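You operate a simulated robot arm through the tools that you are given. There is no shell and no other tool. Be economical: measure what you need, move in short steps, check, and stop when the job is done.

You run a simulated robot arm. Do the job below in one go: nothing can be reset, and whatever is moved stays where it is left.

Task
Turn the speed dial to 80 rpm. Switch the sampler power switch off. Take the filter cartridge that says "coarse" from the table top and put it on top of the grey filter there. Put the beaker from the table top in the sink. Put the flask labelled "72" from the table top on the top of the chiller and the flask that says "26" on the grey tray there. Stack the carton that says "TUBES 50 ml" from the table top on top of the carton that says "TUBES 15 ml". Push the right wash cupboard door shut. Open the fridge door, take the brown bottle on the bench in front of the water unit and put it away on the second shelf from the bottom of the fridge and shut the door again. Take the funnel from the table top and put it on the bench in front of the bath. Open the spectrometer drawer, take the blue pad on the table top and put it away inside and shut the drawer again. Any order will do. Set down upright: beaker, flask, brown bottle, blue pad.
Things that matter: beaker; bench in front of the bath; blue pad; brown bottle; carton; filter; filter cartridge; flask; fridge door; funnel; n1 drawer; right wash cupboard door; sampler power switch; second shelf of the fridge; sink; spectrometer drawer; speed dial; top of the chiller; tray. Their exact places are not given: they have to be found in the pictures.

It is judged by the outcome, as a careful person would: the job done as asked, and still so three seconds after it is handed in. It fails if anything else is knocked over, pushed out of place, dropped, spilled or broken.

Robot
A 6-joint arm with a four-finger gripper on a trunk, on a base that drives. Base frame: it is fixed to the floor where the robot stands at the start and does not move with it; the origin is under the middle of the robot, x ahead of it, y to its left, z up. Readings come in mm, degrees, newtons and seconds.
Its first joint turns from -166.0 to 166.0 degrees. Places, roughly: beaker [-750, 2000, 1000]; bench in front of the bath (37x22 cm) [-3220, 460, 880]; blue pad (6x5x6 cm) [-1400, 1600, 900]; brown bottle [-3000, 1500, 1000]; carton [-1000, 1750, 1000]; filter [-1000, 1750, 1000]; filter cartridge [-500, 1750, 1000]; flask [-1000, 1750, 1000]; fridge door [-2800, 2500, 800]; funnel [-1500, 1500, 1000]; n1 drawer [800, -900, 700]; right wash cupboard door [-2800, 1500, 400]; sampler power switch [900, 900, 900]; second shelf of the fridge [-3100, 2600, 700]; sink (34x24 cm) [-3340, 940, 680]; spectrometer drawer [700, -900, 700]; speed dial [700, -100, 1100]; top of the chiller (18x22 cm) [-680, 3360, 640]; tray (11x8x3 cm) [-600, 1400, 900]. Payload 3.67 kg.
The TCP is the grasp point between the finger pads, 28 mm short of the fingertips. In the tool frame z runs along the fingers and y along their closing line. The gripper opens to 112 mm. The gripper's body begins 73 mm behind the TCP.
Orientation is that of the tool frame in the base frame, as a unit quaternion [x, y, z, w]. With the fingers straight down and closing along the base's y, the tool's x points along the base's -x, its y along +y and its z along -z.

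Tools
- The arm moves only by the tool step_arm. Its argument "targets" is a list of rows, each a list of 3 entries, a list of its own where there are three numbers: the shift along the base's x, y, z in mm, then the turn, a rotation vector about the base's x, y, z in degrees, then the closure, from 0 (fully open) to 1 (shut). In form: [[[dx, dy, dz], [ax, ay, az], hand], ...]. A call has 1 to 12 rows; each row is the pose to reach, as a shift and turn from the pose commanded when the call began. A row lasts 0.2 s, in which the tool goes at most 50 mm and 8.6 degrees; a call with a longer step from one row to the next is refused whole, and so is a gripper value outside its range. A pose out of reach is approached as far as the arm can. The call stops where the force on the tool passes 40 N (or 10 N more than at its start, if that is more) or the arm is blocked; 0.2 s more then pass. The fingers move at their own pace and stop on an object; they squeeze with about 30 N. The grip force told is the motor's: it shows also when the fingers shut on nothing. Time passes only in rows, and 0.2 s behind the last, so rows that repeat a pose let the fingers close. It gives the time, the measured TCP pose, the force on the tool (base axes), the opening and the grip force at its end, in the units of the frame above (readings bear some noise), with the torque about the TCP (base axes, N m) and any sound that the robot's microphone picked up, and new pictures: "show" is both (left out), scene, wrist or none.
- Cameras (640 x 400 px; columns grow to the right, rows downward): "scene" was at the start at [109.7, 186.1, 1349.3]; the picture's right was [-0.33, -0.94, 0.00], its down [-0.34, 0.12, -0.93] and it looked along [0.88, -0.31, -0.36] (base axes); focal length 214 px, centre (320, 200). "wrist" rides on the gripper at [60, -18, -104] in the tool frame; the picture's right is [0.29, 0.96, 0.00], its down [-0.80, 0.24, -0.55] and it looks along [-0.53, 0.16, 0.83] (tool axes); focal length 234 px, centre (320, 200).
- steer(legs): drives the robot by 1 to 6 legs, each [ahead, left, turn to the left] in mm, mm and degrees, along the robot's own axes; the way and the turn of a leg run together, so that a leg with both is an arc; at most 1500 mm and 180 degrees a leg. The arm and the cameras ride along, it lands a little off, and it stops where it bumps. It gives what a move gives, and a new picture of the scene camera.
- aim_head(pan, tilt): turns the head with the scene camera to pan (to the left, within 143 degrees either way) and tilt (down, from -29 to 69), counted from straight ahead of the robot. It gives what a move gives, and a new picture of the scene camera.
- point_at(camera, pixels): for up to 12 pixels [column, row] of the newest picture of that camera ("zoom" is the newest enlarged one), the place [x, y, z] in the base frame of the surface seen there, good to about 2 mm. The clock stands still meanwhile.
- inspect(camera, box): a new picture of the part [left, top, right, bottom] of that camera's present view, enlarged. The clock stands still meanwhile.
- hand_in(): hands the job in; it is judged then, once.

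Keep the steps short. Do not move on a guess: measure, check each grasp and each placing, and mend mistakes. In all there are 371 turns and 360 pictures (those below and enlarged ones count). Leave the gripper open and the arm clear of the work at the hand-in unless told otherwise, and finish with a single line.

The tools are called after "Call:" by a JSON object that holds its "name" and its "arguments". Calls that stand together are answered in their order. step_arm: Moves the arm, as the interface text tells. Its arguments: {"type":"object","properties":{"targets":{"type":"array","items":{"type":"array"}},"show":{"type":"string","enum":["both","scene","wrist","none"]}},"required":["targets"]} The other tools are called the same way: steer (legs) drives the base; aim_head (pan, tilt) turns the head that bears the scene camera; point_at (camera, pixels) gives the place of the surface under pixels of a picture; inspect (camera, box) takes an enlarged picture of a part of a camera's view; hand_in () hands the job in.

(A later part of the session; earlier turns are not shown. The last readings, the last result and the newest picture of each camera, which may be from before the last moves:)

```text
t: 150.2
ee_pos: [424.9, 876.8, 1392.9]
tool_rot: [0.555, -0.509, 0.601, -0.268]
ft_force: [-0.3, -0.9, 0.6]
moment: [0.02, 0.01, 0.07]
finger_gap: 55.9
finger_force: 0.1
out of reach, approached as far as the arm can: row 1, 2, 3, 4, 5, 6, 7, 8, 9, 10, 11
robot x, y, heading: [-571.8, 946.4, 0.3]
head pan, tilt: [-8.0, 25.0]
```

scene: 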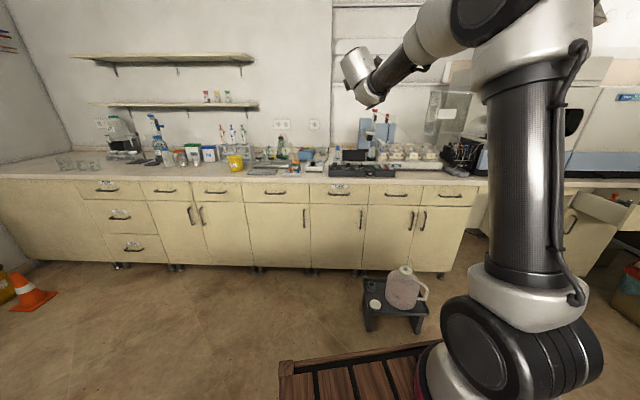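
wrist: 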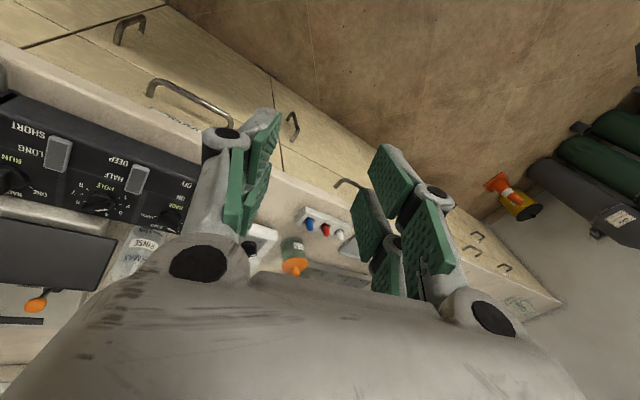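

Now swing about the forearm through the right side down to the ordinary branch.

Call:
{"name": "step_arm", "arguments": {"targets": [[[-5, -5, -8], [7.2, 0, -4.2], 0.5], [[-10, -10, -17], [14.5, 0, -8.3], 0.5], [[-17, -14, -28], [21.7, 0, -12.5], 0.5], [[-24, -18, -40], [29, 0, -16.7], 0.5], [[-32, -21, -53], [36.2, 0, -20.8], 0.5], [[-40, -23, -66], [43.5, 0, -25], 0.5], [[-47, -24, -79], [50.7, 0, -29.2], 0.5], [[-53, -24, -92], [58, 0, -33.4], 0.5], [[-59, -23, -104], [65.2, 0, -37.5], 0.5]], "show": "none"}}

Call:
{"name": "step_arm", "arguments": {"targets": [[[-4, 10, -6], [7.2, 0, -4.2], 0.5], [[-8, 22, -12], [14.5, 0, -8.3], 0.5], [[-12, 35, -18], [21.7, 0, -12.5], 0.5], [[-15, 48, -25], [29, 0, -16.7], 0.5], [[-18, 60, -31], [36.2, 0, -20.8], 0.5], [[-20, 73, -37], [43.5, 0, -25], 0.5], [[-22, 86, -42], [50.7, 0, -29.2], 0.5], [[-23, 98, -45], [58, 0, -33.4], 0.5], [[-24, 109, -46], [65.2, 0, -37.5], 0.5]], "show": "scene"}}

```text
t: 152.2
ee_pos: [367.8, 853.7, 1288.4]
tool_rot: [-0.142, 0.89, -0.286, 0.324]
ft_force: [-0.2, 0.4, -0.1]
moment: [0.0, -0.01, 0.0]
finger_gap: 56.2
finger_force: 0.0
robot x, y, heading: [-570.8, 944.3, -0.1]
head pan, tilt: [-8.0, 25.0]
```

```text
t: 154.2
ee_pos: [345.3, 963.2, 1241.4]
tool_rot: [0.33, 0.9, 0.144, 0.245]
ft_force: [0.0, 0.0, -0.5]
moment: [-0.01, 0.04, 0.0]
finger_gap: 55.9
finger_force: 0.1
robot x, y, heading: [-571.5, 946.6, 0.3]
head pan, tilt: [-8.0, 25.0]
```

scene: 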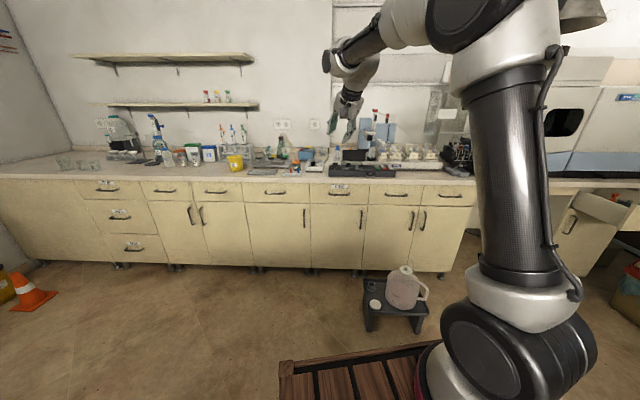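

Unwound without limits. Bring it to plain tool-down, compact.

Call:
{"name": "step_arm", "arguments": {"targets": [[[-42, -2, 0], [-2.4, 4.2, 5.6], 0.5], [[-84, -5, 0], [-4.9, 8.3, 11.2], 0.5], [[-126, -7, 0], [-7.3, 12.5, 16.8], 0.5], [[-168, -10, 0], [-9.8, 16.6, 22.4], 0.5], [[-210, -12, -5], [-12.2, 20.8, 28], 0.5], [[-252, -15, -8], [-14.7, 24.9, 33.6], 0.5], [[-295, -17, -10], [-17.1, 29.1, 39.2], 0.5], [[-295, -17, -10], [-17.1, 29.1, 39.2], 0.5]], "show": "none"}}

```text
t: 156.0
ee_pos: [45.7, 947.8, 1229.9]
tool_rot: [-0.002, 1.0, 0.0, -0.002]
ft_force: [-0.1, -0.2, 0.8]
moment: [0.01, 0.04, 0.03]
finger_gap: 55.7
finger_force: 0.1
robot x, y, heading: [-572.4, 947.5, 0.0]
head pan, tilt: [-8.0, 25.0]
```

Clean state. Drive to the table: right 190, turn left 90, then sideways left to x ≈ -1400.

Call:
{"name": "steer", "arguments": {"legs": [[0, -190, 0], [0, 0, 90], [0, 830, 0]]}}

Call:
{"name": "aim_head", "arguments": {"pan": -5, "tilt": 35}}

```text
t: 165.4
ee_pos: [-1419.0, 1375.8, 1230.9]
tool_rot: [0.714, -0.701, 0.001, 0.001]
ft_force: [0.0, -0.7, 0.6]
moment: [-0.01, -0.01, 0.0]
finger_gap: 55.9
finger_force: 0.0
robot x, y, heading: [-1410.9, 755.7, 90.9]
head pan, tilt: [-8.0, 25.0]
```

scene: 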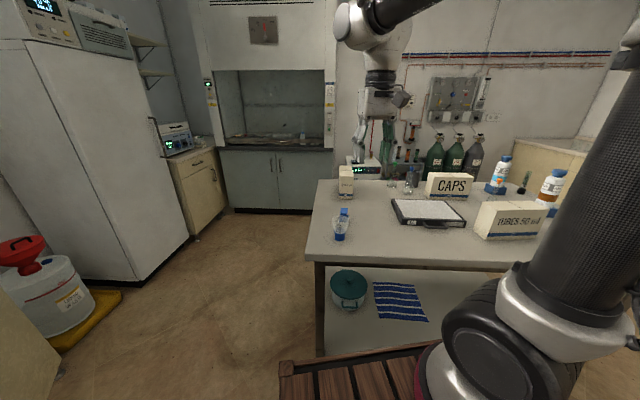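

```text
t: 166.1
ee_pos: [-1417.9, 1375.4, 1230.1]
tool_rot: [0.713, -0.702, 0.0, 0.001]
ft_force: [0.4, -0.3, -0.6]
moment: [0.02, 0.02, 0.0]
finger_gap: 56.2
finger_force: 0.0
robot x, y, heading: [-1413.1, 756.5, 90.6]
head pan, tilt: [-5.0, 35.0]
```

scene: 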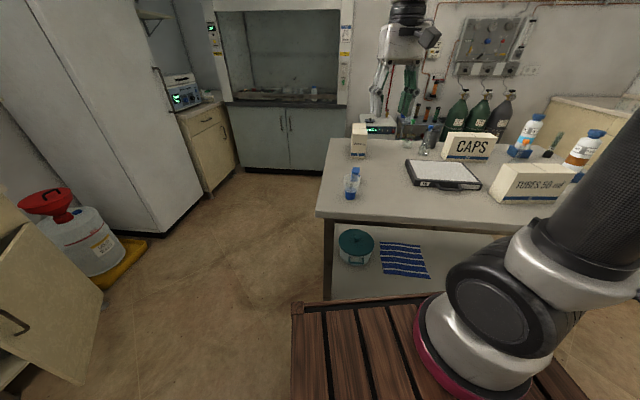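

Enlarge the left end of the table and measure.

Call:
{"name": "inspect", "arguments": {"camera": "scene", "box": [310, 110, 470, 210]}}

Call:
{"name": "point_at", "arguments": {"camera": "zoom", "pixels": [[165, 290], [165, 330], [185, 260], [195, 300], [40, 400], [75, 200], [300, 390], [380, 290], [560, 290], [380, 205], [620, 210], [210, 130]]}}

```text
4.00 times, centred on (390, 160) of scene
```

zoom: 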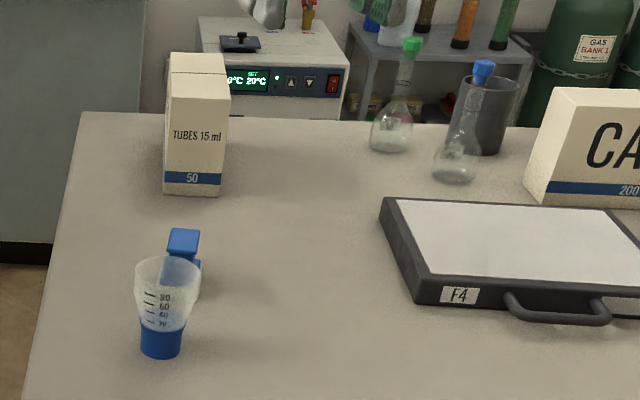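

```text
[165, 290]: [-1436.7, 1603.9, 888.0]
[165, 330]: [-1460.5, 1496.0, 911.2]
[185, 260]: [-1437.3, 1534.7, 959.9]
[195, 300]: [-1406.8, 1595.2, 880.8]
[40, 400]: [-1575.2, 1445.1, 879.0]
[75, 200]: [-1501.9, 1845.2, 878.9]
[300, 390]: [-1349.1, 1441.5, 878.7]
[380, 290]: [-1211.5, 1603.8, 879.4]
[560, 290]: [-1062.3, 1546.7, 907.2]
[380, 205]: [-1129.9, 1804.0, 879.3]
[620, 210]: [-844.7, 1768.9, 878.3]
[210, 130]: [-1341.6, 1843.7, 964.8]
```

The pad stands at about (-1410,1595), behind the graduated funnel at (-1460,1497). Move the tool above the pad to look down with the wrist camera.

Call:
{"name": "step_arm", "arguments": {"targets": [[[2, 40, -25], [0, 0, 0], 0.3], [[4, 80, -45], [0, 0, 0], 0], [[6, 120, -65], [0, 0, 0], 0], [[8, 160, -80], [0, 0, 0], 0], [[8, 190, -90], [0, 0, 0], 0]], "show": "wrist"}}

```text
t: 167.3
ee_pos: [-1409.9, 1565.8, 1141.6]
tool_rot: [0.713, -0.701, 0.001, 0.0]
ft_force: [0.9, -0.6, 0.4]
moment: [0.06, -0.01, -0.01]
finger_gap: 111.7
finger_force: 0.1
robot x, y, heading: [-1413.0, 756.6, 90.9]
head pan, tilt: [-5.0, 35.0]
```

wrist: 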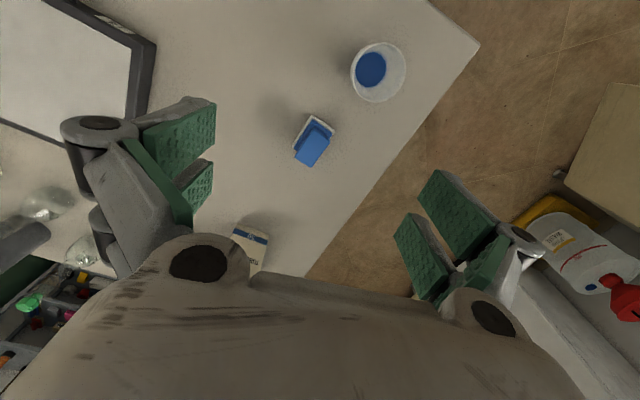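

Call:
{"name": "inspect", "arguments": {"camera": "wrist", "box": [264, 90, 392, 170]}}

Call:
{"name": "point_at", "arguments": {"camera": "zoom", "pixels": [[250, 280], [200, 300], [290, 280], [230, 365], [280, 180], [240, 200], [310, 240], [205, 330], [235, 150], [350, 200], [170, 330]]}}

```text
5.00 times, centred on (328, 130) of wrist
```

zoom: 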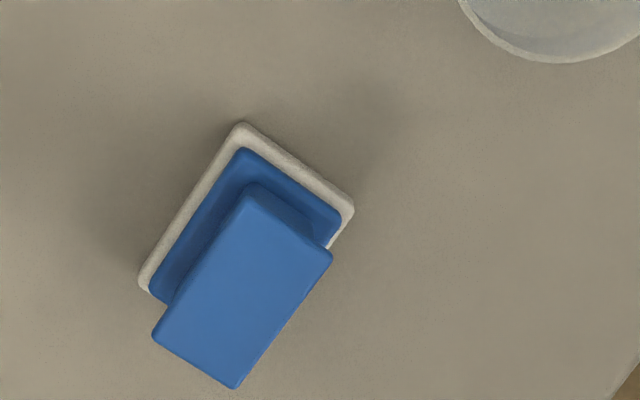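

```text
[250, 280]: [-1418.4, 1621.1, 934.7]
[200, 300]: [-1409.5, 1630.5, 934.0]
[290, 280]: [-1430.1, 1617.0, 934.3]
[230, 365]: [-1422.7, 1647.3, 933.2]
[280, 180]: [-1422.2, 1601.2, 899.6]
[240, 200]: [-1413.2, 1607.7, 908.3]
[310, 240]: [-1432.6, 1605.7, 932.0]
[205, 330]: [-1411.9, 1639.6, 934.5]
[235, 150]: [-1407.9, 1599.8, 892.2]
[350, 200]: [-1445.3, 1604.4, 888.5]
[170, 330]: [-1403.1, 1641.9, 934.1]
```

Call:
{"name": "point_at", "arguments": {"camera": "zoom", "pixels": [[160, 333], [234, 380], [325, 258], [250, 202], [205, 355], [290, 232], [290, 318], [202, 268]]}}

```text
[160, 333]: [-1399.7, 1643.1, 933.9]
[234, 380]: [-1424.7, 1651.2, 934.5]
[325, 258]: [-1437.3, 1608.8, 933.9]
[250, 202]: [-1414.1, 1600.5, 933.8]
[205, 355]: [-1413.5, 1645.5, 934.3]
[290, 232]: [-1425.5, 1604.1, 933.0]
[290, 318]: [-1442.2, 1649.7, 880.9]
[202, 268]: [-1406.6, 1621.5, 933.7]
```

The handle top is 45×25 mm, centre (-1419,1626,934), short side along 162°. Turn the gripper -19° and go above it.

Call:
{"name": "step_arm", "arguments": {"targets": [[[-3, 20, -35], [0, 0, -7], 0.3], [[-6, 40, -75], [0, 0, -14], 0.4], [[-9, 60, -110], [0, 0, -19], 0.45], [[-9, 60, -145], [0, 0, -19], 0.45], [[-9, 60, -170], [0, 0, -19], 0.45]], "show": "wrist"}}

```text
t: 168.5
ee_pos: [-1418.7, 1626.6, 969.5]
tool_rot: [-0.588, 0.809, 0.0, -0.002]
ft_force: [0.6, -1.5, 0.7]
moment: [0.02, 0.03, 0.01]
finger_gap: 61.8
finger_force: 0.1
robot x, y, heading: [-1412.7, 756.5, 91.0]
head pan, tilt: [-5.0, 35.0]
```

wrist: 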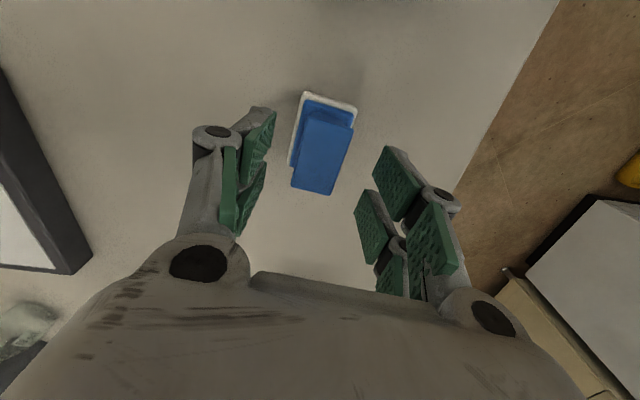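

Aligned. Descend to z = 940 and close.

Call:
{"name": "step_arm", "arguments": {"targets": [[[0, 0, -15], [0, 0, 0], 0.45], [[0, 0, -29.5], [0, 0, 0], 0.5], [[0, 0, -29.5], [0, 0, 0], 0.7], [[0, 0, -29.5], [0, 0, 0], 0.9], [[0, 0, -29.5], [0, 0, 0], 0.95], [[0, 0, -29.5], [0, 0, 0], 0.95]], "show": "none"}}

```text
t: 169.9
ee_pos: [-1419.0, 1624.8, 940.5]
tool_rot: [-0.588, 0.809, 0.0, -0.001]
ft_force: [0.2, 0.1, -0.2]
moment: [-0.03, 0.01, 0.01]
finger_gap: 28.5
finger_force: 29.8
robot x, y, heading: [-1410.1, 755.8, 91.0]
head pan, tilt: [-5.0, 35.0]
```

Gripped at 28.5 mm. Lift and check.

Call:
{"name": "step_arm", "arguments": {"targets": [[[0, 0, 20], [0, 0, 0], 0.95], [[0, -5, 60], [0, 0, 0], 0.95], [[0, -20, 105], [0, 0, 0], 0.95], [[0, -50, 145], [0, 0, 0], 0.95], [[0, -85, 180], [0, 0, 0], 0.95], [[0, -125, 205], [0, 0, 0], 0.95], [[0, -165, 230], [0, 0, 0], 0.95], [[0, -205, 250], [0, 0, 0], 0.95], [[0, -245, 270], [0, 0, 0], 0.95]], "show": "wrist"}}

```text
t: 171.9
ee_pos: [-1418.8, 1382.0, 1209.6]
tool_rot: [-0.588, 0.809, -0.002, -0.001]
ft_force: [-0.1, 0.0, -2.2]
moment: [-0.08, 0.0, -0.02]
finger_gap: 28.6
finger_force: 29.8
robot x, y, heading: [-1408.9, 759.0, 90.9]
head pan, tilt: [-5.0, 35.0]
```

wrist: 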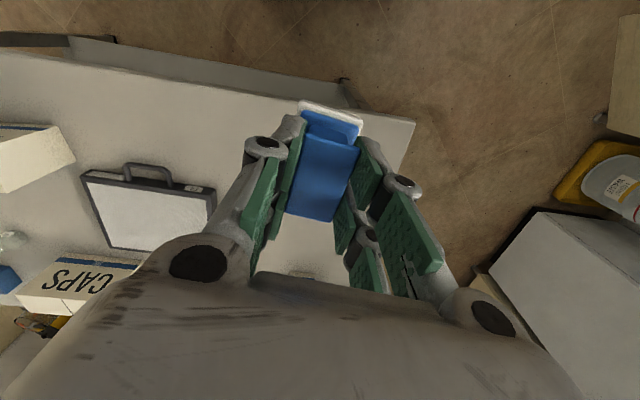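

The pad is held upright. Drive to the drawer: back 80, turn right 91, ahead 1100, right 1180.

Call:
{"name": "steer", "arguments": {"legs": [[-80, 0, 0], [0, 0, -91], [1100, 0, 0], [0, -1180, 0]]}}

Call:
{"name": "aim_head", "arguments": {"pan": -15, "tilt": 30}}

```text
t: 187.8
ee_pos: [351.7, -503.5, 1209.9]
tool_rot: [0.161, 0.987, 0.0, -0.001]
ft_force: [-0.2, -0.5, -0.3]
moment: [0.0, 0.0, -0.03]
finger_gap: 28.7
finger_force: 29.7
robot x, y, heading: [-274.6, -504.8, 0.5]
head pan, tilt: [-5.0, 35.0]
```

scene: 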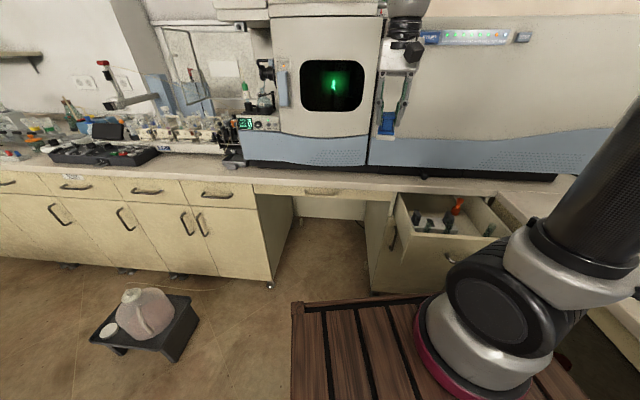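

```text
t: 188.6
ee_pos: [352.7, -503.9, 1209.1]
tool_rot: [0.16, 0.987, 0.0, 0.0]
ft_force: [-0.1, -0.1, -1.1]
moment: [-0.02, -0.01, 0.01]
finger_gap: 28.5
finger_force: 29.6
robot x, y, heading: [-274.6, -503.8, 0.3]
head pan, tilt: [-15.0, 30.0]
```

scene: 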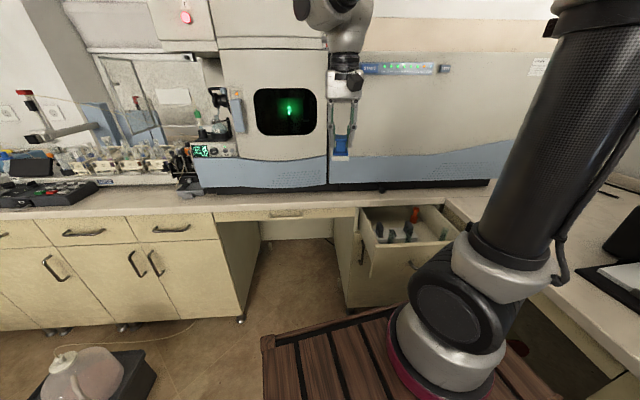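

Enlarge the drawer interior and measure it.

Call:
{"name": "inspect", "arguments": {"camera": "scene", "box": [350, 192, 478, 272]}}

Call:
{"name": "point_at", "arguments": {"camera": "zoom", "pixels": [[150, 190], [210, 195], [170, 230], [300, 190], [330, 120], [390, 210], [420, 260], [130, 230], [400, 180], [250, 165], [120, 290], [520, 230]]}}

```text
5.00 times, centred on (414, 232) of scene
```

zoom: 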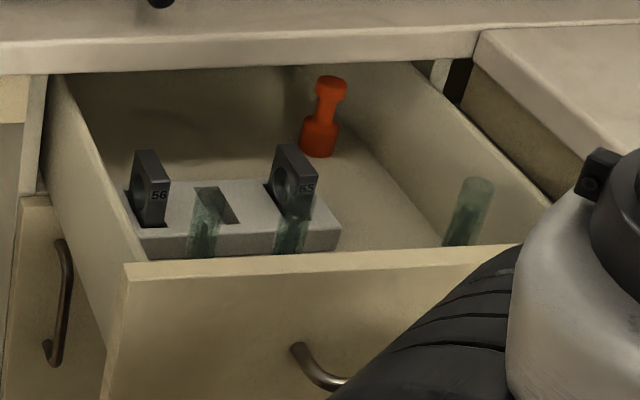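

```text
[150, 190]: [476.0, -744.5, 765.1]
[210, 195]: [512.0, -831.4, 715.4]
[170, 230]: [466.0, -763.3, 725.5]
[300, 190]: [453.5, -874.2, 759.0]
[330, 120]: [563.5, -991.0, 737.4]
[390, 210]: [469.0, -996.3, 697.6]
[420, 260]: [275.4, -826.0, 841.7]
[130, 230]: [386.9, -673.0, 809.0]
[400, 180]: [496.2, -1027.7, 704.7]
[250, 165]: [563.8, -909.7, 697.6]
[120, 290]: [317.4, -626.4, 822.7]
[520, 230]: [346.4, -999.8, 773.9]
```

Move the held pad above the drawer's right part to look in with the wrist camera.

Call:
{"name": "step_arm", "arguments": {"targets": [[[5, -45, -10], [0, 0, 0], 0.95], [[10, -90, -20], [0, 0, 0], 0.95], [[15, -135, -30], [0, 0, 0], 0.95], [[20, -180, -40], [0, 0, 0], 0.95], [[25, -225, -50], [0, 0, 0], 0.95], [[30, -270, -60], [0, 0, 0], 0.95], [[35, -315, -75], [0, 0, 0], 0.95], [[40, -360, -90], [0, 0, 0], 0.95], [[47, -400, -100], [0, 0, 0], 0.95]], "show": "wrist"}}

```text
t: 190.6
ee_pos: [398.4, -904.5, 1110.1]
tool_rot: [0.16, 0.987, -0.001, -0.001]
ft_force: [-1.4, 0.9, -0.7]
moment: [-0.07, -0.03, 0.01]
finger_gap: 28.8
finger_force: 30.2
robot x, y, heading: [-277.1, -506.4, 0.2]
head pan, tilt: [-15.0, 30.0]
```

wrist: 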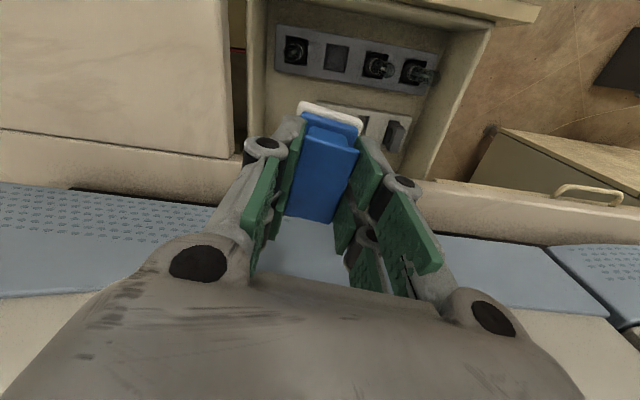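

Call:
{"name": "inspect", "arguments": {"camera": "wrist", "box": [220, 0, 500, 175]}}

Call:
{"name": "point_at", "arguments": {"camera": "wrist", "pixels": [[250, 20], [250, 120], [280, 90], [270, 105], [290, 80], [360, 95], [420, 100], [400, 130], [275, 60], [435, 80], [330, 95], [290, 100]]}}

```text
2.29 times, centred on (360, 88) of wrist
```

zoom: 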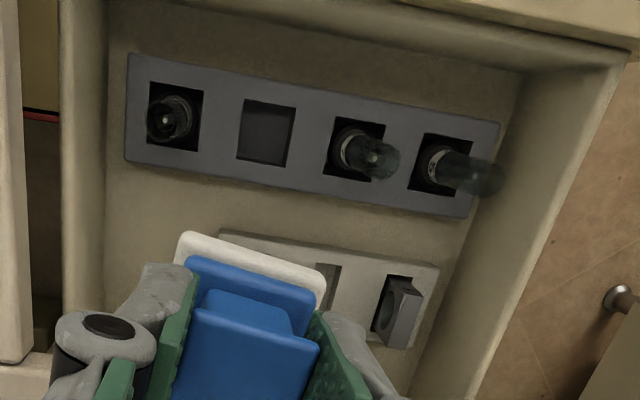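

```text
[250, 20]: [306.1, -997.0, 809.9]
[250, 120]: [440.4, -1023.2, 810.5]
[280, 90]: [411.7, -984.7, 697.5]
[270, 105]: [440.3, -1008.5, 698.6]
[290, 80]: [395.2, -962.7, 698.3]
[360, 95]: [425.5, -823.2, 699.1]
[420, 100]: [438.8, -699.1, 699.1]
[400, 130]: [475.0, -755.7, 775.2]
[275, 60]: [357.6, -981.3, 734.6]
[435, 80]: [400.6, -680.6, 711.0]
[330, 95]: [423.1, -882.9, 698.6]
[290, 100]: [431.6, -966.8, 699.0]
```

The floor right-rear, about (440,-957,698), is free. Move over it and lower slowly.

Call:
{"name": "step_arm", "arguments": {"targets": [[[20, -25, -20], [0, 0, 0], 0.95], [[42, -52, -40], [0, 0, 0], 0.95], [[42, -52, -85], [0, 0, 0], 0.95], [[42, -52, -130], [0, 0, 0], 0.95], [[42, -52, -175], [0, 0, 0], 0.95], [[42, -52, -220], [0, 0, 0], 0.95], [[42, -52, -260], [0, 0, 0], 0.95], [[42, -52, -290], [0, 0, 0], 0.95], [[42, -52, -310], [0, 0, 0], 0.95]]}}

```text
t: 192.6
ee_pos: [441.7, -954.6, 800.6]
tool_rot: [0.16, 0.987, 0.0, -0.001]
ft_force: [-0.8, 0.3, -0.6]
moment: [0.0, 0.04, -0.03]
finger_gap: 28.6
finger_force: 29.8
robot x, y, heading: [-273.2, -506.5, 0.3]
head pan, tilt: [-15.0, 30.0]
```

scene: 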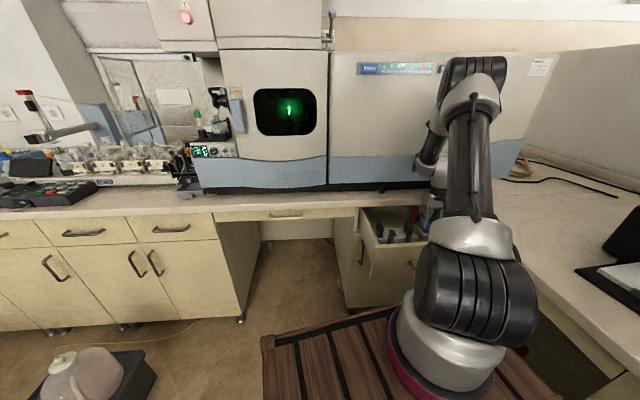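
wrist: 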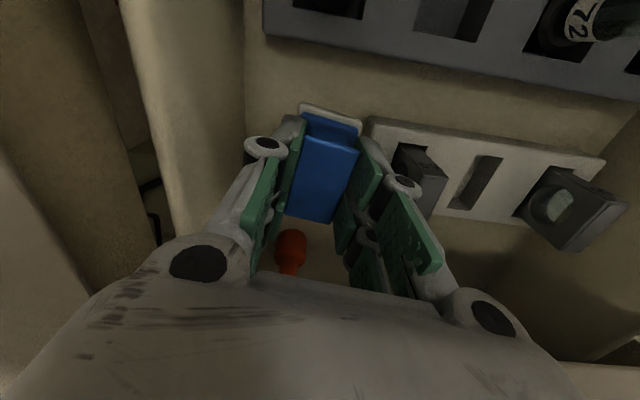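

There is room; I shift 12 mm toward the right wall, away from block "65", and lower to the floor.

Call:
{"name": "step_arm", "arguments": {"targets": [[[0, -12, -10], [0, 0, 0], 0.95], [[0, -12, -25], [0, 0, 0], 0.95], [[0, -12, -33], [0, 0, 0], 0.95], [[0, -12, -37], [0, 0, 0], 0.95], [[0, -12, -39.5], [0, 0, 0], 0.95]], "show": "none"}}

```text
t: 193.8
ee_pos: [440.9, -967.0, 759.4]
tool_rot: [0.161, 0.987, 0.0, -0.002]
ft_force: [-0.6, -0.1, -1.5]
moment: [0.0, 0.04, 0.01]
finger_gap: 28.9
finger_force: 30.3
robot x, y, heading: [-272.5, -506.8, 0.8]
head pan, tilt: [-15.0, 30.0]
```

Call:
{"name": "step_arm", "arguments": {"targets": [[[0, 0, -1.5], [0, 0, 0], 0.95], [[0, 0, -3], [0, 0, 0], 0.95], [[0, 0, -4], [0, 0, 0], 0.95]], "show": "none"}}

```text
t: 194.6
ee_pos: [440.6, -967.3, 757.5]
tool_rot: [0.159, 0.987, -0.001, 0.001]
ft_force: [1.5, 4.5, 28.3]
moment: [0.02, -0.09, -0.01]
finger_gap: 29.1
finger_force: 29.9
robot x, y, heading: [-271.3, -508.1, 0.6]
head pan, tilt: [-15.0, 30.0]
```

Contact with the floor (28 N). Release a little, and rise straight up.

Call:
{"name": "step_arm", "arguments": {"targets": [[[0, 0, 1.5], [0, 0, 0], 0.9], [[0, 0, 1.5], [0, 0, 0], 0.64], [[0, 0, 1.5], [0, 0, 0], 0.62], [[0, 0, 20], [0, 0, 0], 0.62], [[0, 0, 60], [0, 0, 0], 0.62], [[0, 0, 105], [0, 0, 0], 0.62], [[-10, 15, 150], [0, 0, 0], 0.62], [[-20, 40, 190], [0, 0, 0], 0.62], [[-35, 70, 225], [0, 0, 0], 0.62]], "show": "wrist"}}

```text
t: 196.6
ee_pos: [404.4, -895.7, 982.3]
tool_rot: [0.161, 0.987, 0.0, -0.001]
ft_force: [0.4, -0.8, -1.2]
moment: [0.06, 0.03, -0.01]
finger_gap: 42.6
finger_force: 0.0
robot x, y, heading: [-270.8, -506.3, 0.3]
head pan, tilt: [-15.0, 30.0]
```

wrist: 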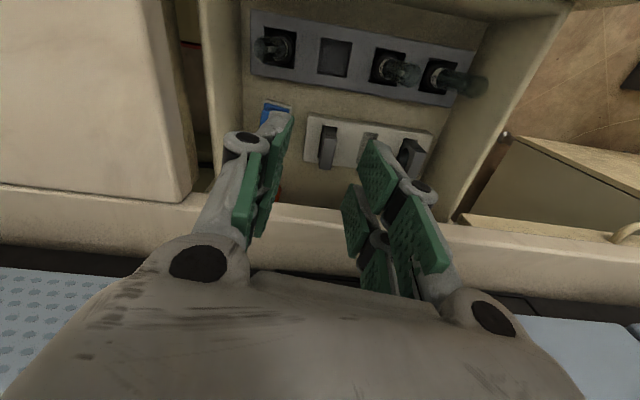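

The pad stands in the drawer. Now close the fingers and move in front of the handle bar to push the drawer shut.

Call:
{"name": "step_arm", "arguments": {"targets": [[[-40, 15, 10], [0, 0, 2], 0.8], [[-80, 35, 10], [0, 0, 4], 1], [[-120, 55, 10], [0, 0, 6], 1], [[-160, 80, 5], [0, 0, 8], 1], [[-195, 105, -20], [0, 0, 8], 1], [[-198, 105, -65], [0, 0, 8], 1], [[-198, 105, -110], [0, 0, 8], 1], [[-198, 105, -155], [0, 0, 8], 1], [[-198, 105, -197], [0, 0, 8], 1]]}}

```text
t: 198.6
ee_pos: [218.6, -797.8, 801.1]
tool_rot: [0.089, 0.996, -0.001, 0.013]
ft_force: [2.1, 21.8, 88.3]
moment: [0.2, -2.27, 0.7]
finger_gap: 5.8
finger_force: 35.9
out of reach, approached as far as the arm can: row 7, 8
robot x, y, heading: [-275.1, -508.8, 0.6]
head pan, tilt: [-15.0, 30.0]
stopped in row 9: the force on the tool passed its limit at 218 N (the readings are from after the stop); the commanded pose is now the measured one
```

scene: 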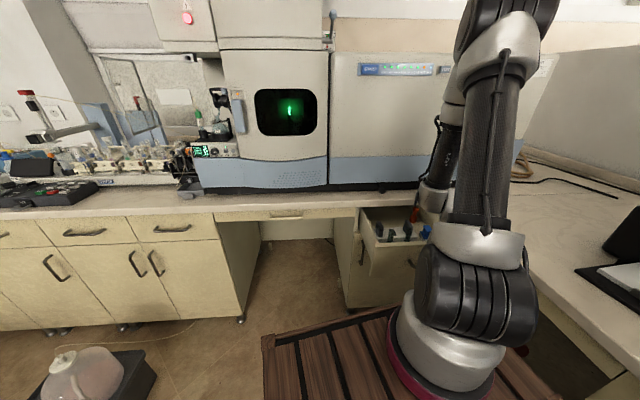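
wrist: 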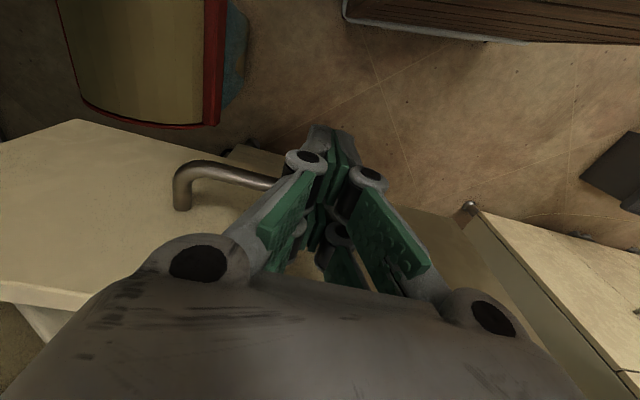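

The tip came down on the bar itself. Lift off, and back the base 110 mm for more room in front.

Call:
{"name": "step_arm", "arguments": {"targets": [[[0, 0, 20], [0, 0, 0], 1], [[0, 0, 60], [0, 0, 0], 1], [[0, 0, 90], [0, 0, 0], 1]], "show": "none"}}

Call:
{"name": "steer", "arguments": {"legs": [[-110, 0, 0]]}}

Call:
{"name": "inspect", "arguments": {"camera": "scene", "box": [340, 180, 500, 280]}}

```text
t: 199.4
ee_pos: [216.4, -798.1, 888.9]
tool_rot: [0.091, 0.996, 0.001, 0.009]
ft_force: [0.2, -0.4, 0.1]
moment: [0.03, 0.06, 0.0]
finger_gap: 0.2
finger_force: 35.7
robot x, y, heading: [-272.3, -506.9, 0.4]
head pan, tilt: [-15.0, 30.0]
```

```text
t: 200.6
ee_pos: [104.0, -799.5, 887.5]
tool_rot: [0.09, 0.996, 0.001, 0.009]
ft_force: [-0.3, 0.2, -0.7]
moment: [0.04, 0.03, -0.02]
finger_gap: 0.0
finger_force: 35.7
robot x, y, heading: [-386.1, -507.3, 0.3]
head pan, tilt: [-15.0, 30.0]
```

scene: 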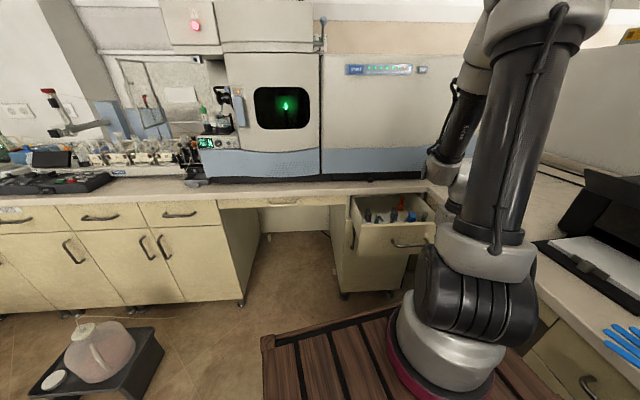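

```text
4.00 times, centred on (420, 230) of scene
```

zoom: 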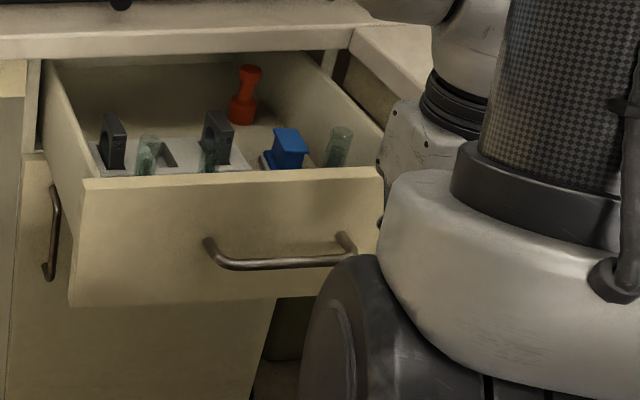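

All fine. Measure the bar's present place.

Call:
{"name": "point_at", "arguments": {"camera": "zoom", "pixels": [[250, 263], [300, 263], [330, 258], [150, 250], [340, 200], [120, 190]]}}

```text
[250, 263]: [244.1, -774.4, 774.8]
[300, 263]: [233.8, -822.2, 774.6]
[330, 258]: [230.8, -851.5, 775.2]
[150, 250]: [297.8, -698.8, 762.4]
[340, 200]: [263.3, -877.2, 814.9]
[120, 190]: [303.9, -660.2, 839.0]
```

Call:
{"name": "step_arm", "arguments": {"targets": [[[40, 5, 0], [0, 0, 0], 1], [[78, 10, 0], [0, 0, 0], 1], [[80, 11, -35], [0, 0, 0], 1], [[80, 11, -70], [0, 0, 0], 1], [[80, 11, -103], [0, 0, 0], 1], [[100, 7, -103], [0, 0, 0], 1], [[140, 0, -103], [0, 0, 0], 1], [[185, -8, -103], [0, 0, 0], 1], [[230, -16, -103], [0, 0, 0], 1], [[275, -24, -103], [0, 0, 0], 1], [[320, -32, -103], [0, 0, 0], 1]], "show": "scene"}}

```text
t: 203.0
ee_pos: [423.7, -830.9, 785.5]
tool_rot: [0.09, 0.996, 0.001, 0.009]
ft_force: [0.5, -0.1, -0.4]
moment: [0.01, 0.0, 0.04]
finger_gap: 0.0
finger_force: 35.6
robot x, y, heading: [-390.5, -508.6, 0.6]
head pan, tilt: [-15.0, 30.0]
```

scene: 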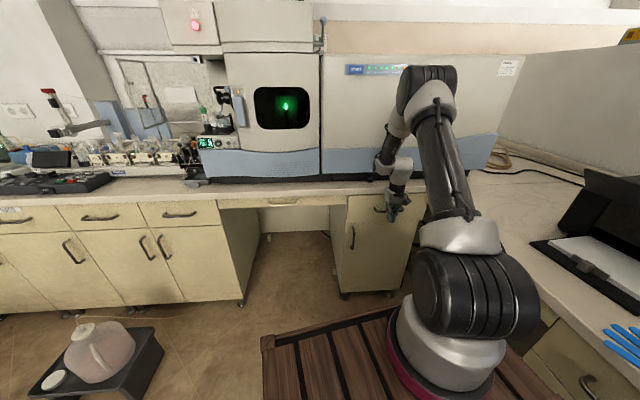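

The drawer seems to have rolled ahead of the tool; check.

Call:
{"name": "inspect", "arguments": {"camera": "scene", "box": [320, 170, 448, 250]}}

Call:
{"name": "point_at", "arguments": {"camera": "zoom", "pixels": [[160, 150], [160, 230], [285, 180], [200, 140], [300, 200], [440, 200]]}}

```text
5.00 times, centred on (384, 210) of scene
```

zoom: 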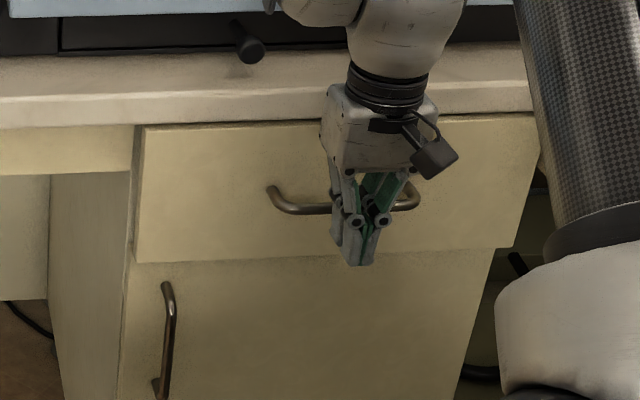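

```text
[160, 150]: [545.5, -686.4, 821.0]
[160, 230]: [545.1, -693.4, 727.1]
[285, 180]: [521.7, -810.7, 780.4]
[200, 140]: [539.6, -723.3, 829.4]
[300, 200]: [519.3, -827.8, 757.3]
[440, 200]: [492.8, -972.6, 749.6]
```

About 27 mm are left. Push on along the drawer axis.

Call:
{"name": "step_arm", "arguments": {"targets": [[[20, -3.6, 0], [0, 0, 0], 1], [[40, -7, 0], [0, 0, 0], 1], [[52, -9, 0], [0, 0, 0], 1], [[62, -11, 0], [0, 0, 0], 1], [[70, -12.5, 0], [0, 0, 0], 1], [[75, -13.5, 0], [0, 0, 0], 1]], "show": "none"}}

Call:
{"name": "inspect", "arguments": {"camera": "scene", "box": [320, 170, 448, 250]}}

Call:
{"name": "point_at", "arguments": {"camera": "zoom", "pixels": [[160, 150], [160, 230], [440, 200], [180, 290]]}}

```text
t: 203.9
ee_pos: [470.9, -837.7, 785.8]
tool_rot: [0.091, 0.996, 0.003, 0.003]
ft_force: [-18.3, 5.5, 9.0]
moment: [-0.38, -1.98, 0.1]
finger_gap: 0.1
finger_force: 35.2
robot x, y, heading: [-388.7, -504.5, 0.2]
head pan, tilt: [-15.0, 30.0]
stopped in row 4: the force on the tool passed its limit at 62 N (the readings are from after the stop); the commanded pose is now the measured one
```

```text
5.00 times, centred on (384, 210) of scene
```

zoom: 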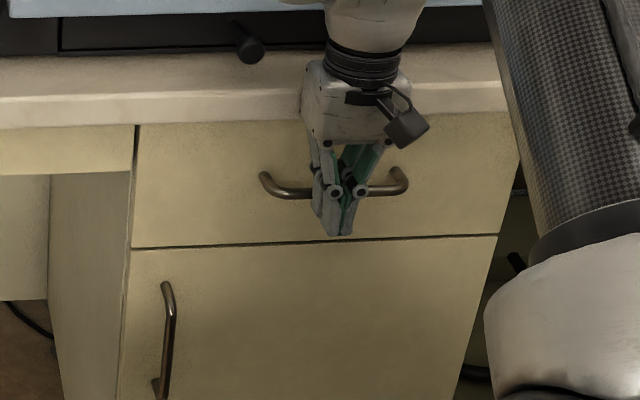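

```text
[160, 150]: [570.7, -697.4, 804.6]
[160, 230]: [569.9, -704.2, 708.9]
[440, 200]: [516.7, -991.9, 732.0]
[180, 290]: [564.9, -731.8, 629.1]
```

The drawer is flush with the door: shut. Retreat and fold.

Call:
{"name": "step_arm", "arguments": {"targets": [[[-45, 8, 0], [0, 0, 0], 0.9], [[-85, 20, 20], [0, 0, 0], 0.7], [[-110, 40, 55], [0, 0, -2], 0.5], [[-130, 65, 92], [0, 0, -3], 0.5], [[-145, 95, 130], [0, 0, -4], 0.5], [[-160, 125, 165], [0, 0, -5], 0.5], [[-175, 155, 202], [0, 0, -6], 0.5], [[-190, 185, 240], [0, 0, -7], 0.5], [[-205, 215, 275], [0, 0, -8], 0.5], [[-220, 245, 312], [0, 0, -9], 0.5], [[-230, 275, 350], [0, 0, -10], 0.5], [[-240, 305, 388], [0, 0, -10.3], 0.5]], "show": "none"}}

```text
refused: row 5 steps farther than a row can; nothing moved
```

Call:
{"name": "step_arm", "arguments": {"targets": [[[-45, 8, 0], [0, 0, 0], 0.9], [[-85, 20, 20], [0, 0, 0], 0.7], [[-110, 40, 55], [0, 0, 2], 0.5], [[-127, 62, 92], [0, 0, 3], 0.5], [[-140, 88, 130], [0, 0, 4], 0.5], [[-153, 114, 168], [0, 0, 5], 0.5], [[-166, 140, 206], [0, 0, 6], 0.5], [[-179, 168, 244], [0, 0, 7], 0.5], [[-192, 196, 282], [0, 0, 8], 0.5], [[-205, 224, 320], [0, 0, 9], 0.5], [[-218, 252, 356], [0, 0, 10], 0.5], [[-230, 280, 390], [0, 0, 10.3], 0.5]], "show": "none"}}

```text
t: 206.5
ee_pos: [242.2, -557.1, 1173.0]
tool_rot: [0.001, 1.0, 0.002, 0.004]
ft_force: [0.0, -0.3, -0.7]
moment: [-0.01, 0.02, 0.02]
finger_gap: 55.9
finger_force: 0.0
robot x, y, heading: [-383.1, -508.3, 0.6]
head pan, tilt: [-15.0, 30.0]
```

Lift to travel height and drive to the near side of the table at x ≈ -700, facing it.

Call:
{"name": "step_arm", "arguments": {"targets": [[[0, 25, 30], [0, 0, 0], 0.5], [[0, 50, 60], [0, 0, 0], 0.5]], "show": "none"}}

Call:
{"name": "steer", "arguments": {"legs": [[0, 700, 0], [0, 0, 90], [570, 330, 0]]}}

Call:
{"name": "aim_head", "arguments": {"pan": -12, "tilt": 30}}

```text
t: 207.1
ee_pos: [241.8, -510.1, 1233.4]
tool_rot: [0.001, 1.0, 0.002, 0.003]
ft_force: [0.2, -1.0, -0.6]
moment: [0.04, 0.01, 0.01]
finger_gap: 55.9
finger_force: 0.0
robot x, y, heading: [-387.3, -507.4, 0.4]
head pan, tilt: [-15.0, 30.0]
```

```text
t: 217.9
ee_pos: [-718.2, 1364.9, 1233.7]
tool_rot: [-0.702, 0.712, 0.004, 0.001]
ft_force: [-0.7, -0.4, -0.4]
moment: [0.03, -0.03, -0.02]
finger_gap: 55.8
finger_force: 0.0
robot x, y, heading: [-724.0, 736.4, 90.2]
head pan, tilt: [-15.0, 30.0]
```

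scene: 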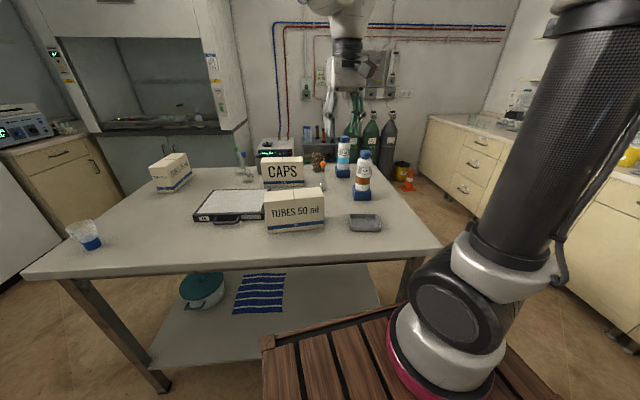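

```text
t: 218.5
ee_pos: [-717.9, 1365.1, 1232.4]
tool_rot: [-0.702, 0.712, 0.005, 0.0]
ft_force: [0.4, -1.0, 0.5]
moment: [0.03, 0.01, -0.01]
finger_gap: 56.0
finger_force: 0.0
robot x, y, heading: [-723.7, 738.7, 89.8]
head pan, tilt: [-12.0, 30.0]
```

scene: 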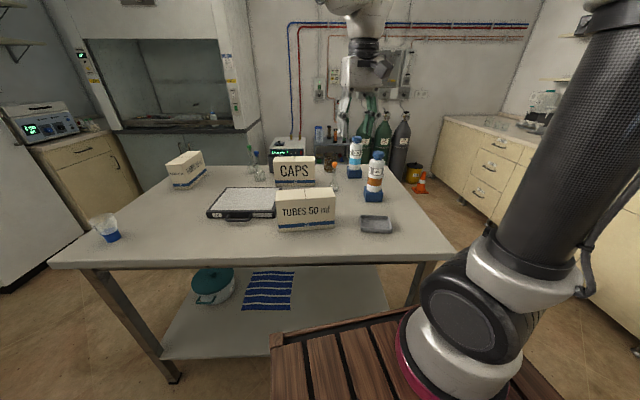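

Enlarge the middle and right of the table and measure everything.

Call:
{"name": "inspect", "arguments": {"camera": "scene", "box": [260, 135, 404, 225]}}

Call:
{"name": "point_at", "arguments": {"camera": "zoom", "pixels": [[505, 110], [500, 275], [500, 300], [420, 70], [425, 130], [340, 150], [320, 235], [210, 280], [200, 240], [310, 250], [520, 385], [420, 385]]}}

Call:
{"name": "inspect", "arguments": {"camera": "scene", "box": [160, 135, 304, 225]}}

Call:
{"name": "point_at", "arguments": {"camera": "zoom", "pixels": [[245, 320], [475, 290], [480, 370], [350, 240], [225, 360], [60, 130], [180, 90], [100, 240], [200, 210], [410, 85], [455, 90], [290, 245]]}}

```text
4.44 times, centred on (332, 180) of scene
```

zoom: 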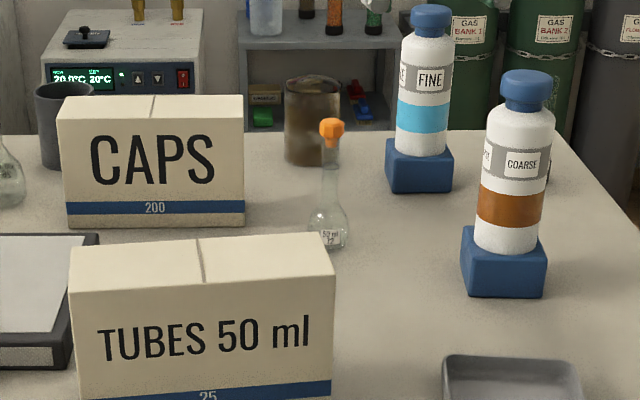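

```text
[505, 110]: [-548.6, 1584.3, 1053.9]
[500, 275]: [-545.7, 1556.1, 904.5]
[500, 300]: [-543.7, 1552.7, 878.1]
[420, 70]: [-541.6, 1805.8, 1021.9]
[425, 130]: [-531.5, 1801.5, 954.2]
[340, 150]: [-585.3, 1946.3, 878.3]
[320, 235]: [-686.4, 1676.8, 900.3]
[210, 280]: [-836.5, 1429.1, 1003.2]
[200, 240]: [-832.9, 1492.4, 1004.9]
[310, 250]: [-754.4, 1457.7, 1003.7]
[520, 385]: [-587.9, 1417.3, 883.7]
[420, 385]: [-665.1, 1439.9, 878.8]
```

```text
4.44 times, centred on (232, 180) of scene
```

zoom: 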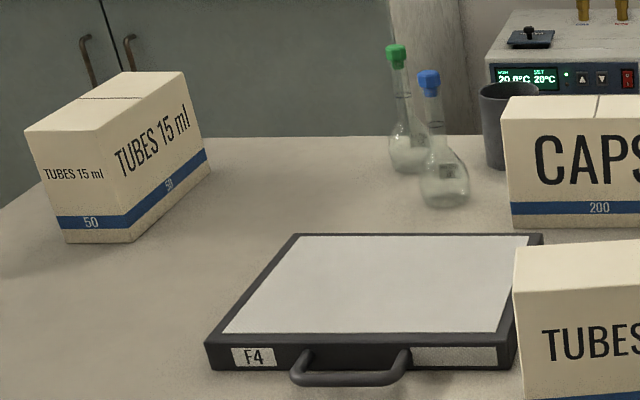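

```text
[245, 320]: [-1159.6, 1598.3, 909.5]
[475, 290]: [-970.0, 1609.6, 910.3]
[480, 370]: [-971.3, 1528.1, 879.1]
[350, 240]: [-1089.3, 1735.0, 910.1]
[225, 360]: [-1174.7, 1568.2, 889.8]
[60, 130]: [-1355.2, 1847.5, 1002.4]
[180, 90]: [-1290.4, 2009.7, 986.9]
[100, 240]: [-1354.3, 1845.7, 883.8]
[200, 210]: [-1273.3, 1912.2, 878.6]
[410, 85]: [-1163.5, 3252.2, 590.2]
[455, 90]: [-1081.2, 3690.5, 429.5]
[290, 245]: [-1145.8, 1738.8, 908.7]
```

Two beaker-like vessels stand at the back. Look closer at both and at the flask labels.

Call:
{"name": "inspect", "arguments": {"camera": "scene", "box": [240, 140, 304, 180]}}

Call:
{"name": "point_at", "arguments": {"camera": "zoom", "pixels": [[120, 115], [195, 195], [285, 140], [300, 105], [60, 120]]}}

Call:
{"name": "inspect", "arguments": {"camera": "scene", "box": [304, 145, 352, 195]}}

Call:
{"name": "point_at", "arguments": {"camera": "zoom", "pixels": [[330, 150], [220, 60], [330, 60], [240, 100], [240, 330], [260, 230]]}}

```text
10.00 times, centred on (272, 160) of scene
```

zoom: 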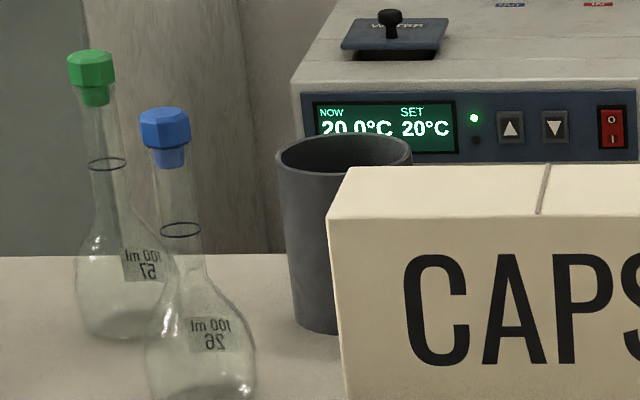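

```text
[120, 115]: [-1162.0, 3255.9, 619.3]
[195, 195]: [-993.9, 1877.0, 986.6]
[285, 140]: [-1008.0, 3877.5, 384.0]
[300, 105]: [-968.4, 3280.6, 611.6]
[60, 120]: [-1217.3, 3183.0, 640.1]
```

```text
8.00 times, centred on (328, 170) of scene
```

zoom: 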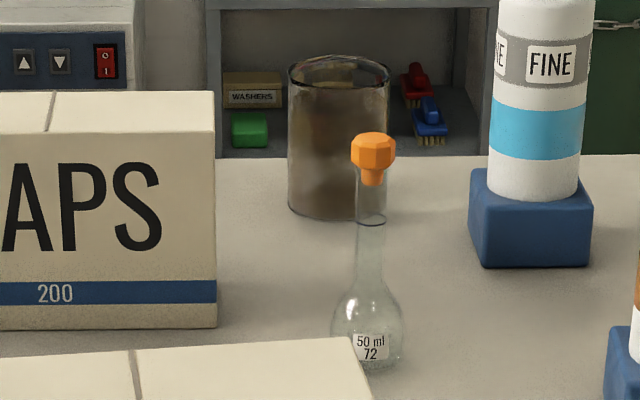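

```text
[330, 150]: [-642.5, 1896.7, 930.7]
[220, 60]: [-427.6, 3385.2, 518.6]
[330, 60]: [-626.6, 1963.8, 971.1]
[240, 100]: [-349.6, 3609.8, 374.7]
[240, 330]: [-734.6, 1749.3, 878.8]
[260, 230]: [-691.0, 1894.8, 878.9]
```

Orange flask is "72", blue-stoppered is "26", green is "57"; the glass beaker with brown content is at (-630,1930). First the COARSE cartridge: move above it.

Call:
{"name": "step_arm", "arguments": {"targets": [[[35, 30, 5], [0, 0, 0], 0.3], [[70, 65, 5], [0, 0, 0], 0], [[105, 105, 5], [0, 0, 0], 0], [[140, 140, 5], [0, 0, 0], 0], [[160, 170, 5], [0, 0, 0], 0], [[172, 205, 5], [0, 0, 0], 0]], "show": "wrist"}}

Call:
{"name": "inspect", "arguments": {"camera": "wrist", "box": [224, 60, 416, 180]}}

```text
refused: row 3 steps farther than a row can; nothing moved
```

```text
3.33 times, centred on (320, 120) of wrist
```

zoom: 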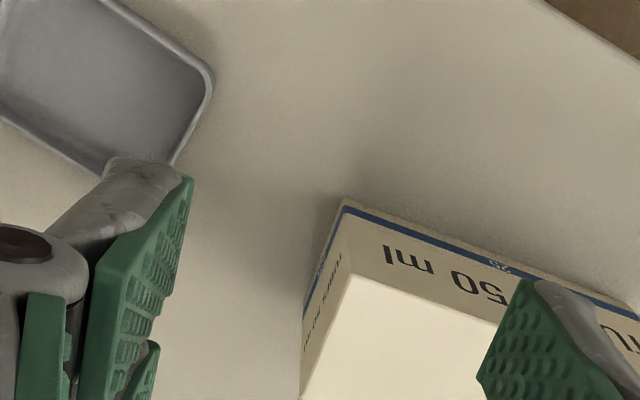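

Call:
{"name": "step_arm", "arguments": {"targets": [[[30, 30, 5], [0, 0, 0], 0.3], [[60, 62, 5], [0, 0, 0], 0], [[90, 95, 5], [0, 0, 0], 0], [[120, 130, 5], [0, 0, 0], 0], [[148, 167, 5], [0, 0, 0], 0], [[172, 205, 5], [0, 0, 0], 0]], "show": "wrist"}}

Call:
{"name": "inspect", "arguments": {"camera": "wrist", "box": [224, 60, 416, 180]}}

```text
t: 219.9
ee_pos: [-544.6, 1569.5, 1240.9]
tool_rot: [-0.702, 0.712, 0.006, 0.001]
ft_force: [0.0, -1.2, 0.9]
moment: [0.07, -0.03, 0.02]
finger_gap: 112.2
finger_force: 0.0
robot x, y, heading: [-725.1, 740.2, 90.0]
head pan, tilt: [-12.0, 30.0]
```

wrist: 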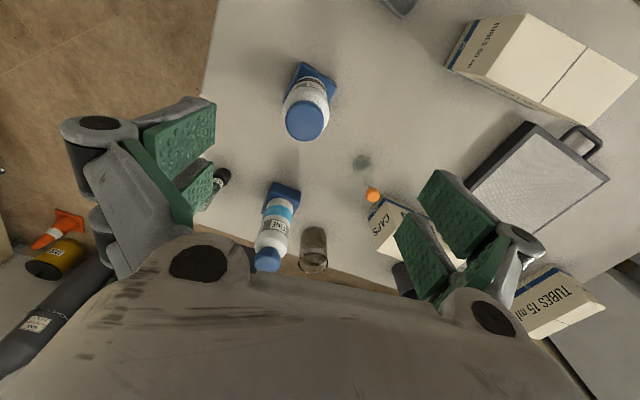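

```text
3.33 times, centred on (320, 120) of wrist
```

zoom: 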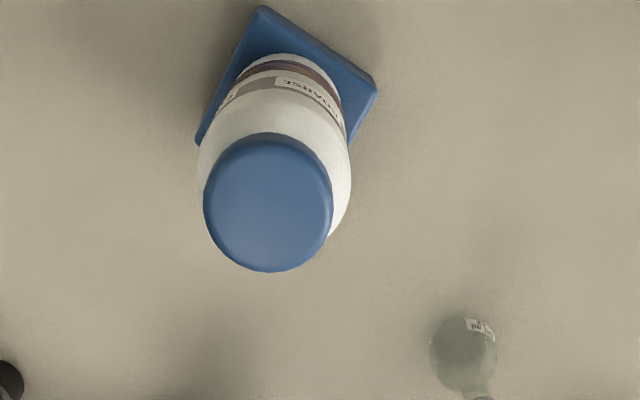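

Call:
{"name": "point_at", "arguments": {"camera": "zoom", "pixels": [[268, 205], [212, 205], [325, 205], [268, 145], [268, 262], [205, 150], [262, 12], [372, 90], [200, 140], [340, 130]]}}

```text
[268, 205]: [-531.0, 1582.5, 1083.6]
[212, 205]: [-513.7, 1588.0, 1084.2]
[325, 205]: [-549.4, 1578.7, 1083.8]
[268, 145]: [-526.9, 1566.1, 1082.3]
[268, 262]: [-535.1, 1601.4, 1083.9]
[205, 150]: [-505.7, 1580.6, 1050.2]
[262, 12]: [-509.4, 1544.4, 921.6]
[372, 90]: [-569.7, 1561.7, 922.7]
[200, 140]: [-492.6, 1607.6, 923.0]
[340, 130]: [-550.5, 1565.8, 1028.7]
```

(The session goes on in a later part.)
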